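You operate a simulated robot arm through the tools that you are given. There is no shell and no other tool. Be economical: measure what you need, move in short steps, check, and stop when the job is done.

You run a simulated robot arm. Do the job below in one go: nothing can be reset, and whatever is moved stays where it is left.

TASK
Turn the track dial to 4.
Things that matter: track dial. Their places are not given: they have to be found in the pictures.

It is judged by the outcome, as a careful person would: the job done as asked, and still so three seconds after it is handed in. It fails if anything else is knocked over, pushed out of place, dropped, spilled or broken.

THE ROBOT
A 7-joint arm with a two-finger parallel gripper, fixed in place. Base frame: the origin is at the foot of the arm, x ahead of it, y to its left, z up. Readings come in cm, degrees, newtons and seconds.
With the tool pointing down near the work surface it reaches from about 24 to 68 cm from the base axis. Its first joint turns from -66.0 to 66.0 degrees. Payload 2.4 kg.
The tool frame sits at the grasp point between the pads (the TCP): z along the fingers, y along the line on which they close. The tips reach 3 cm beyond it. The gripper opens to 9.4 cm. The fingers are 2.8 cm wide and 1 cm thick; the gripper's body (5 by 9.6 cm) begins 5.5 cm behind the TCP.
Orientation is that of the tool frame in the base frame, as [roll, pitch, yaw] about the fixed x, y, z axes, in that order (R = Rz(yaw) Ry(pitch) Rx(roll)). With the fingers straight down and closing along the base's y, the tool's x points along the base's -x, its y along +y and its z along -z.

THE INTERFACE
- The arm moves only by the tool move_arm. Its argument "deltas" is a list of rows, each an object (a shift or turn left out is 0, a gripper value left out holds the last) with "delta_rot": the turn, a rotation vector about the tool's x, y, z in degrees, a list of three; "translation": the shift along the tool's x, y, z in cm, a list of three; "fingers": the closure in counts, from 0 (fully open) to 255 (shut). In form: [{"delta_rot": [rx, ry, rz], "translation": [x, y, z], "fingers": fingers}, ...]. A call has 1 to 12 rows; each row shifts and turns the commanded pose from where the row before left it, along the tool's axes as they then stand. A row lasts 0.2 s, in which the tool goes at most 5 cm and 8.6 degrees; a call with a longer step from one row to the next is refused whole, and so is a gripper value outside its range. A pose out of reach is approached as far as the arm can. The call stops where the force on the tool passes 40 N (or 10 N more than at its start, if that is more) or the arm is blocked; 0.2 s more then pass. Each finger travels about 15.3 cm/s and halts on what it meets, pressing with about 26 N; the grip force reading is that of the motor and also rises with nothing between the fingers. The clock runs only during rows and for 0.2 s after the last one: add rows that do not move to give the fingers time. The reply holds the time, the measured pose of the TCP, the force on the tool along the base axes, the opening and the grip force, in the units named above and with some noise.
- Cameras (640 x 400 px; columns grow to the right, rows downward): "scene" is fixed at [5.74, 50.8, 143.72]; the picture's right is [-0.52, -0.85, 0.00], its down [-0.60, 0.37, -0.71] and it looks along [0.61, -0.37, -0.70] (base axes); focal length 352 px, centre (320, 200). "wrist" rides on the gripper at [-3.7, 0, -5.8] in the tool frame; the picture's right is [0.00, -1.00, 0.00], its down [0.97, 0.00, -0.24] and it looks along [0.24, 0.00, 0.97] (tool axes); focal length 218 px, centre (320, 200).
- capture(camera): a new picture of that camera. No time passes.
- pixel_to_xyz(camera, pixels): for up to 12 pixels [column, row] of the newest picture of that camera ("zoom" is the newest enlarged one), the place [x, y, z] in the base frame of the surface seen there, good to about 0.2 cm, but the place of the scene camera against the robot may be out by one fixed shift of up to 1.8 cm in any direction. No time passes.
- close_up(camera, box): a new picture of the part [left, top, right, bottom] of that camera's present view, enlarged. No time passes.
- sign_off(): hands the job in; it is judged then, once.

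Go step by step. Measure first, check grasps and placings, and put right what went wrong. The budget is 60 turns and 22 pictures, counting those below and the enlarged ones. Unless the task says otherwise, let go and move clear before handing in, and close with one line.

The tools are called after "Call:" as name(argument=value, ...) on one line, values as JSON. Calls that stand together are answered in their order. move_arm: Moves the arm, as the interface text tells. Its arguments: {"type":"object","properties":{"deltas":{"type":"array","items":{"type":"object","properties":{"delta_rot":{"type":"array","items":{"type":"number"}},"translation":{"type":"array","items":{"type":"number"}},"fingers":{"type":"number"}}}}},"required":["deltas"]} The other tools are called the same way: capture (camera) takes a picture; pixel_to_xyz (camera, pixels) gives the place of the surface under pixels of a picture; close_up (camera, box) takes an enlarged picture of a part of a camera's view; sign_off () hands the job in.

At the start:

```text
time_s: 0.0
ee_pos: [22.07, 27.39, 110.59]
tcp_rot: [-180.0, -0.1, -180.0]
force: [-0.3, -0.2, 0.2]
grip_width: 9.41
finger_force: 0.2
```

scene: 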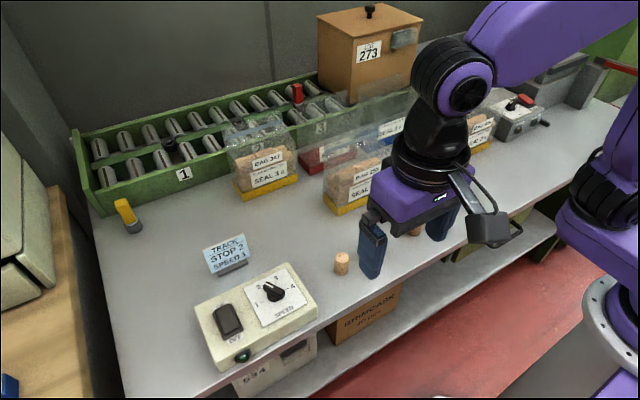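
wrist: 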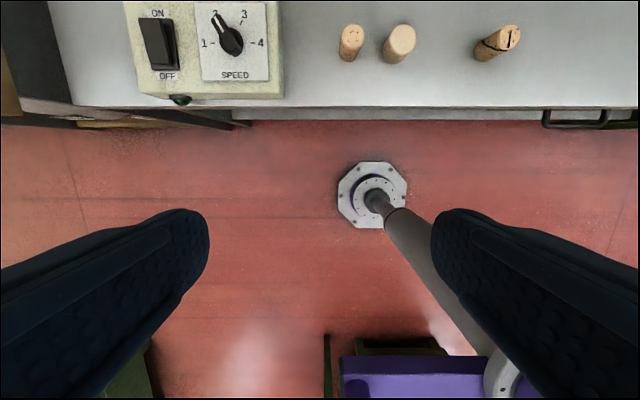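

The wrist view shows a dial marked 1–4 near (230,38), and the scene shows a second control box near (515,115). I'll enlarge both to tell which is the track dial.

Call:
close_up(camera="scene", box=[180, 220, 340, 380])

Call:
close_up(camera="scene", box=[460, 70, 580, 150])

Call:
close_up(camera="wrist", box=[110, 0, 300, 110])

Call:
pixel_to_xyz(camera="wrist", pixels=[[230, 40], [218, 16], [238, 52], [205, 43], [262, 43], [208, 75], [262, 75], [160, 45], [130, 85], [280, 90], [300, 60], [350, 40]])

```text
2.50 times, centred on (260, 300) of scene
```

zoom: 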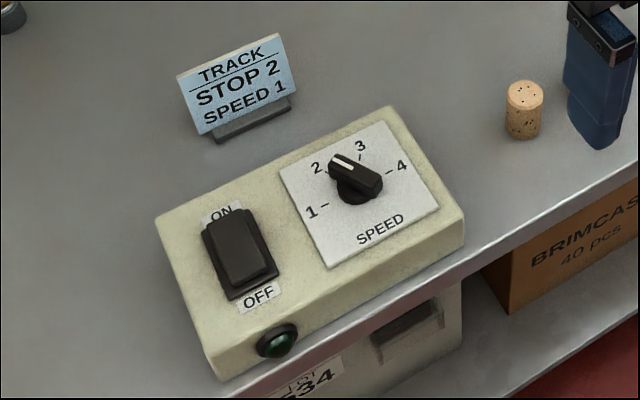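

```text
5.00 times, centred on (520, 110) of scene
```

zoom: 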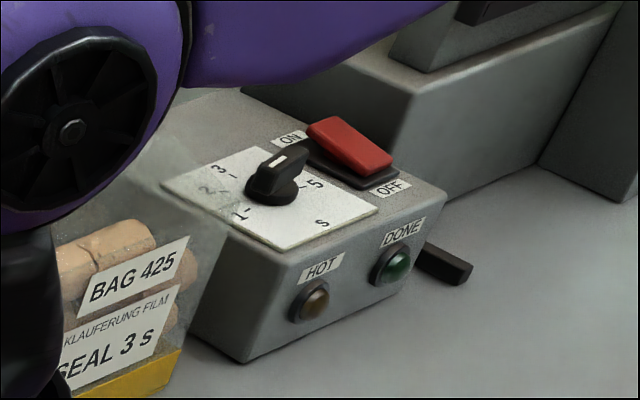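

```text
3.37 times, centred on (205, 55) of wrist
```

zoom: 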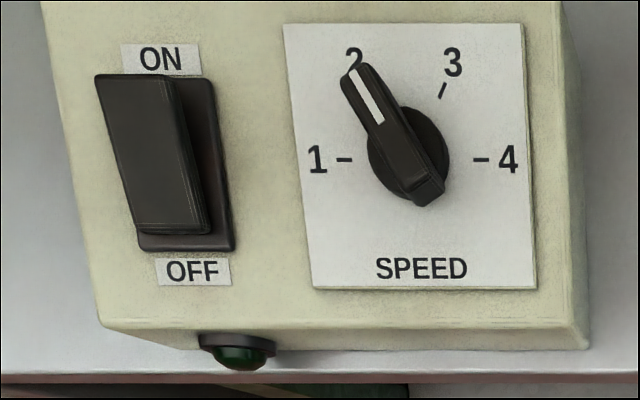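

```text
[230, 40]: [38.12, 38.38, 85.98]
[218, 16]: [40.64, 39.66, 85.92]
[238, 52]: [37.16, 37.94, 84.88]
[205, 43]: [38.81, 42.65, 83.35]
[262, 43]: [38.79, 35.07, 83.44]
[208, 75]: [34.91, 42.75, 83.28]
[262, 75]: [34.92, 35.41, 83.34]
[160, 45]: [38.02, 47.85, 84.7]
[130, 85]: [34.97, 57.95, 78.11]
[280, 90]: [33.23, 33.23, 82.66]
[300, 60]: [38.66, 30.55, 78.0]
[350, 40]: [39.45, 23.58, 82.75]
```

The dial on the near box (beside the sign "TRACK") is the track dial; it points at 2. Wrist readings of the table (78) disagree with the stated 85.2, so I cross-check using the scene camera.

Call:
close_up(camera="scene", box=[220, 240, 340, 340])

Call:
pixel_to_xyz(camera="scene", pixels=[[170, 290], [270, 290], [285, 310], [250, 290], [292, 268], [306, 300], [263, 325], [228, 318], [215, 355], [340, 255], [342, 272], [310, 240]])

```text
4.00 times, centred on (280, 290) of scene
```

zoom: 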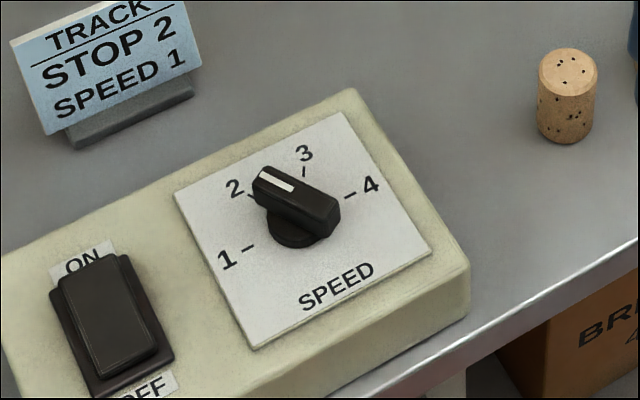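

```text
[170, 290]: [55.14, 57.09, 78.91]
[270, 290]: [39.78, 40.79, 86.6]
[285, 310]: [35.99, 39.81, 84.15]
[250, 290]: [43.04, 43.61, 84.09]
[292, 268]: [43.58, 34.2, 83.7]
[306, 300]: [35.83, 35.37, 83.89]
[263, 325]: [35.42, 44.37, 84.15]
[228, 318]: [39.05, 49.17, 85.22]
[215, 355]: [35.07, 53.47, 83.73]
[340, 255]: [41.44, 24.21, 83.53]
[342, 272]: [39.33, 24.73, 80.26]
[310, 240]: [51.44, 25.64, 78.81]
```

Both cameras agree: plate z≈83.5, knob top ≈86, axis near (38.2, 38.9), pointer about 30° left of +x. I'll move above the dial, staying high, then turn to line up the fingers with the knob.

Call:
move_arm(deltas=[{"translation": [-3.22, 2.3, 1.2]}, {"translation": [-3.22, 2.3, 1.2]}, {"translation": [-3.22, 2.3, 1.2]}, {"translation": [-3.22, 2.3, 1.2]}, {"translation": [-3.22, 2.3, 1.2], "fingers": 120}, {"delta_rot": [0, 0, -7.5]}, {"delta_rot": [0, 0, -7.5]}, {"delta_rot": [0, 0, -7.5]}, {"delta_rot": [0, 0, -7.5]}, {}])

Call:
capture(camera="wrist")

```text
time_s: 2.2
ee_pos: [38.1, 39.07, 104.66]
tcp_rot: [180.0, 0.0, -150.0]
force: [-0.1, -0.1, 0.0]
grip_width: 4.97
finger_force: 0.0
```

```text
15 pictures are left
```

wrist: 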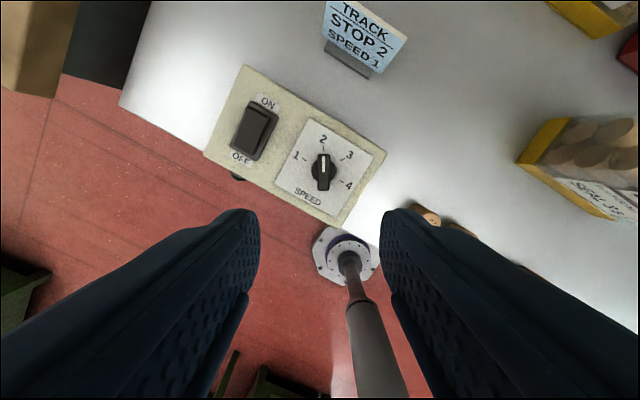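

The knob at (323,171) now lies upright in the wrist view, so the tool is aligned with it. Measuring its centre more exactly.

Call:
close_up(camera="wrist", box=[264, 116, 392, 226])

Call:
pixel_to_xyz(camera="wrist", pixels=[[323, 158], [323, 165], [323, 171], [323, 178], [323, 186], [305, 160], [342, 182], [316, 196], [338, 155], [300, 200], [400, 130], [355, 55]])

```text
3.64 times, centred on (328, 171) of wrist
```

zoom: 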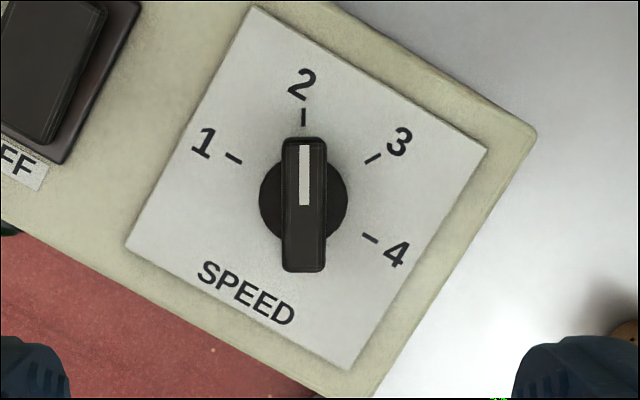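

```text
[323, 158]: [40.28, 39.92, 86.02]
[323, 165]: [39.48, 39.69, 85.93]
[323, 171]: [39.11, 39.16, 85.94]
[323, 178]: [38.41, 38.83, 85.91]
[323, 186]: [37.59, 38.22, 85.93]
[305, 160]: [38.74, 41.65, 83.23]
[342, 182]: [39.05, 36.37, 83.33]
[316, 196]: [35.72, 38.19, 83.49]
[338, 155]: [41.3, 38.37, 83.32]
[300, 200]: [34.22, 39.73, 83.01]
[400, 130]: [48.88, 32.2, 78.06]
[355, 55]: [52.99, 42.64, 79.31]
```

The axis is at about (38.9, 39.05), knob top 85.95, plate 83.3. I shift over it and come down with the tips stopping above the plate.

Call:
move_arm(deltas=[{"translation": [-0.69, -0.4, 0]}, {"translation": [0, 0, 4]}, {"translation": [0, 0, 4]}, {"translation": [0, 0, 4]}, {"translation": [0, 0, 1]}, {}])

Call:
capture(camera="wrist")

```text
time_s: 3.6
ee_pos: [38.86, 38.9, 91.57]
tcp_rot: [-180.0, 0.0, -149.9]
force: [0.5, -0.6, -0.4]
grip_width: 4.98
finger_force: 0.0
```

```text
13 pictures are left
```

wrist: 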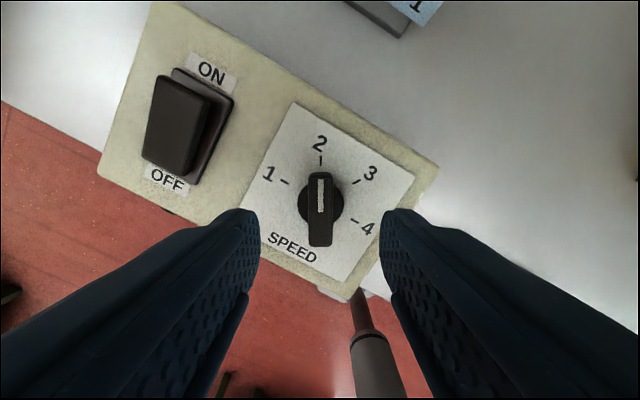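

Fingers straddle the knob (320,208), centred sideways; it sits about 0.2 cm toward tool −x. I lower to grasp height and close.

Call:
move_arm(deltas=[{"translation": [-0.2, 0, 2]}, {"translation": [0, 0, 1.75]}, {}, {"fingers": 255}, {}, {}])

Call:
capture(camera="wrist")

```text
time_s: 5.0
ee_pos: [39.07, 39.07, 87.76]
tcp_rot: [180.0, 0.0, -150.0]
force: [2.5, -4.6, -1.2]
grip_width: 1.36
finger_force: 44.9
```

```text
12 pictures are left
```

wrist: 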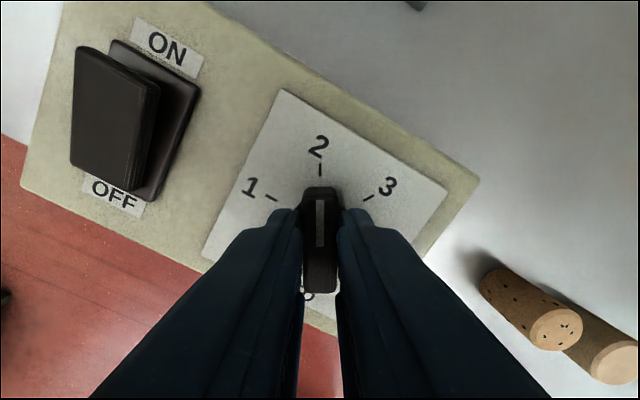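

The knob is held (opening 1.36). I turn it clockwise seen from above (tool +z) by 32° first and check forces.

Call:
move_arm(deltas=[{"delta_rot": [0, 0, 8]}, {"delta_rot": [0, 0, 8]}, {"delta_rot": [0, 0, 8]}, {"delta_rot": [0, 0, 8]}, {}])

Call:
capture(camera="wrist")

```text
time_s: 6.2
ee_pos: [39.04, 38.95, 87.77]
tcp_rot: [-179.9, -0.1, 177.9]
force: [-2.8, -5.0, -13.8]
grip_width: 1.35
finger_force: 45.3
```

```text
11 pictures are left
```

wrist: 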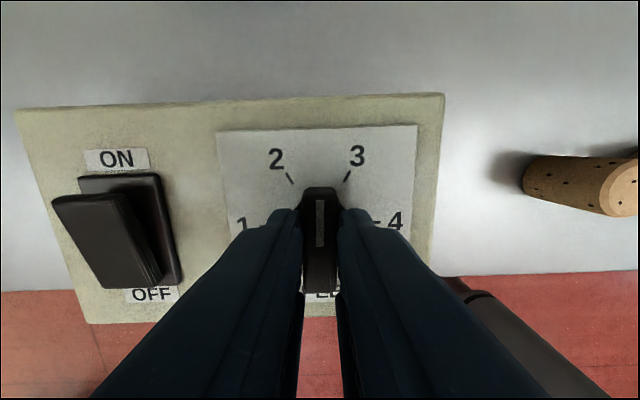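

The knob follows and now points between 2 and 3, with the box unmoved. I continue 48°.

Call:
move_arm(deltas=[{"delta_rot": [0, 0, 8]}, {"delta_rot": [0, 0, 8]}, {"delta_rot": [0, 0, 8]}, {"delta_rot": [0, 0, 8]}, {"delta_rot": [0, 0, 8]}, {"delta_rot": [0, 0, 8]}, {}])

```text
time_s: 7.8
ee_pos: [39.11, 38.99, 87.87]
tcp_rot: [-179.8, -0.1, 129.8]
force: [-5.9, -14.9, -14.2]
grip_width: 1.42
finger_force: 44.8
```

Side force has grown to about 15 N toward −y, so my centre is slightly off. I ease 0.15 cm toward −y and finish the last 40°.

Call:
move_arm(deltas=[{"translation": [-0.1, -0.11, 0]}, {"delta_rot": [0, 0, 8]}, {"delta_rot": [0, 0, 8]}, {}])

Call:
capture(camera="wrist")

```text
time_s: 8.8
ee_pos: [39.03, 38.94, 87.75]
tcp_rot: [-179.9, 0.1, 113.9]
force: [-3.8, -3.5, -27.3]
grip_width: 1.38
finger_force: 44.9
```

```text
10 pictures are left
```

wrist: 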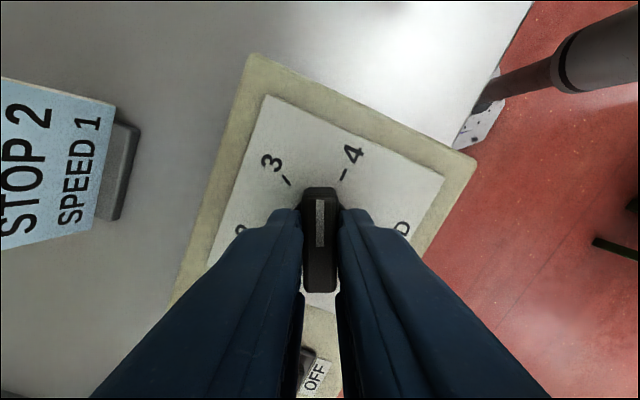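

Pointer is between 3 and 4, 24° short, and a vertical load of 27 N has built up. I let go, letting the load out, and regrip before finishing.

Call:
move_arm(deltas=[{"fingers": 190}, {}, {}, {}])

Call:
capture(camera="wrist")

```text
time_s: 9.8
ee_pos: [39.13, 38.81, 87.9]
tcp_rot: [-179.8, -0.1, 114.0]
force: [-1.1, 0.7, 0.5]
grip_width: 2.42
finger_force: 0.1
```

```text
9 pictures are left
```

wrist: 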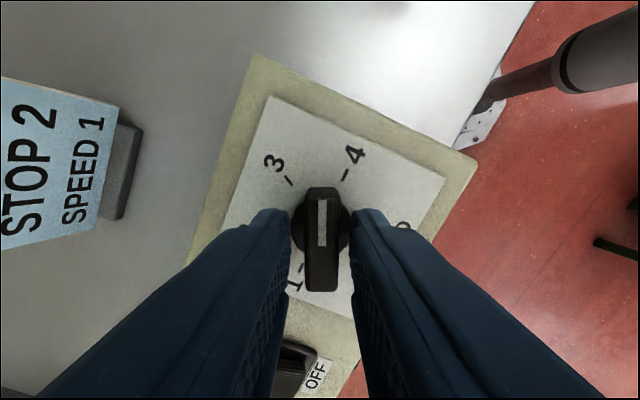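

The knob stayed put and the load is gone. Regrip and turn the last 24°.

Call:
move_arm(deltas=[{"fingers": 255}, {}, {}, {"delta_rot": [0, 0, 8]}, {"delta_rot": [0, 0, 8]}, {"delta_rot": [0, 0, 8]}, {}])

Call:
capture(camera="wrist")

```text
time_s: 11.4
ee_pos: [39.05, 38.79, 87.94]
tcp_rot: [-180.0, 0.1, 90.1]
force: [-7.6, 0.6, 15.4]
grip_width: 1.38
finger_force: 45.1
```

```text
8 pictures are left
```

wrist: 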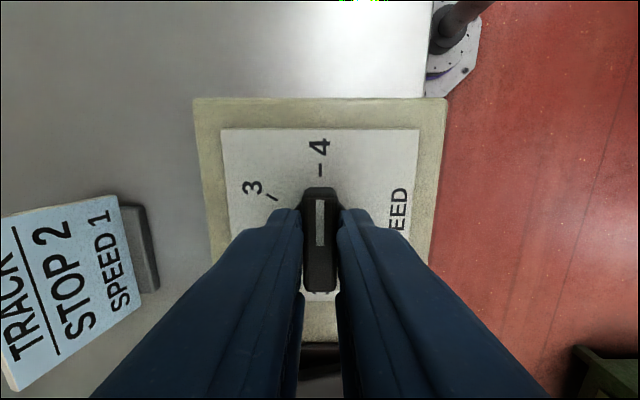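

The white line at (319,222) points straight at the 4 tick (319,170). I release and rise clear, then look.

Call:
move_arm(deltas=[{"fingers": 170}, {}, {}, {"translation": [0, 0, -2]}, {"translation": [0, 0, -4]}, {"translation": [0, 0, -4]}, {"translation": [0, 0, -3]}, {}])

Call:
close_up(camera="wrist", box=[240, 100, 400, 220])

Call:
capture(camera="scene")

```text
time_s: 13.2
ee_pos: [39.25, 38.87, 100.86]
tcp_rot: [180.0, 0.0, 90.1]
force: [0.5, 0.0, 0.0]
grip_width: 3.11
finger_force: 0.0
```

```text
3.33 times, centred on (320, 160) of wrist
```

zoom: 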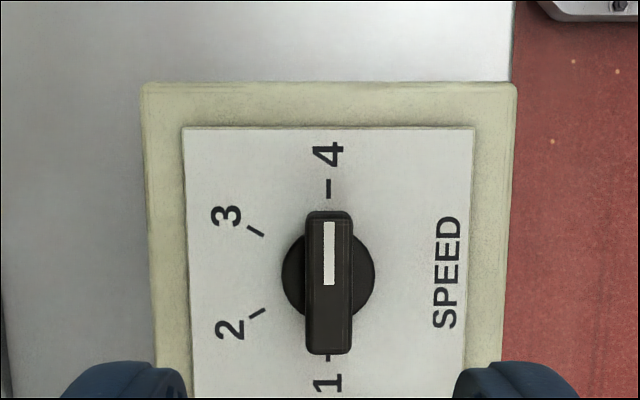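

```text
6 pictures are left
```

scene: 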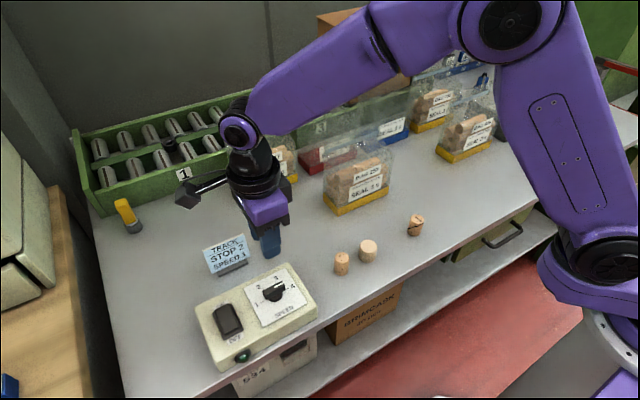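

The pointer sits squarely on 4 and stayed there after release. The gripper is clear and nothing else has moved, so I hand in.

Call:
sign_off()

```text
The job is handed in.
```

The track dial is turned to 4, the gripper has let go and moved clear, and nothing else was disturbed.
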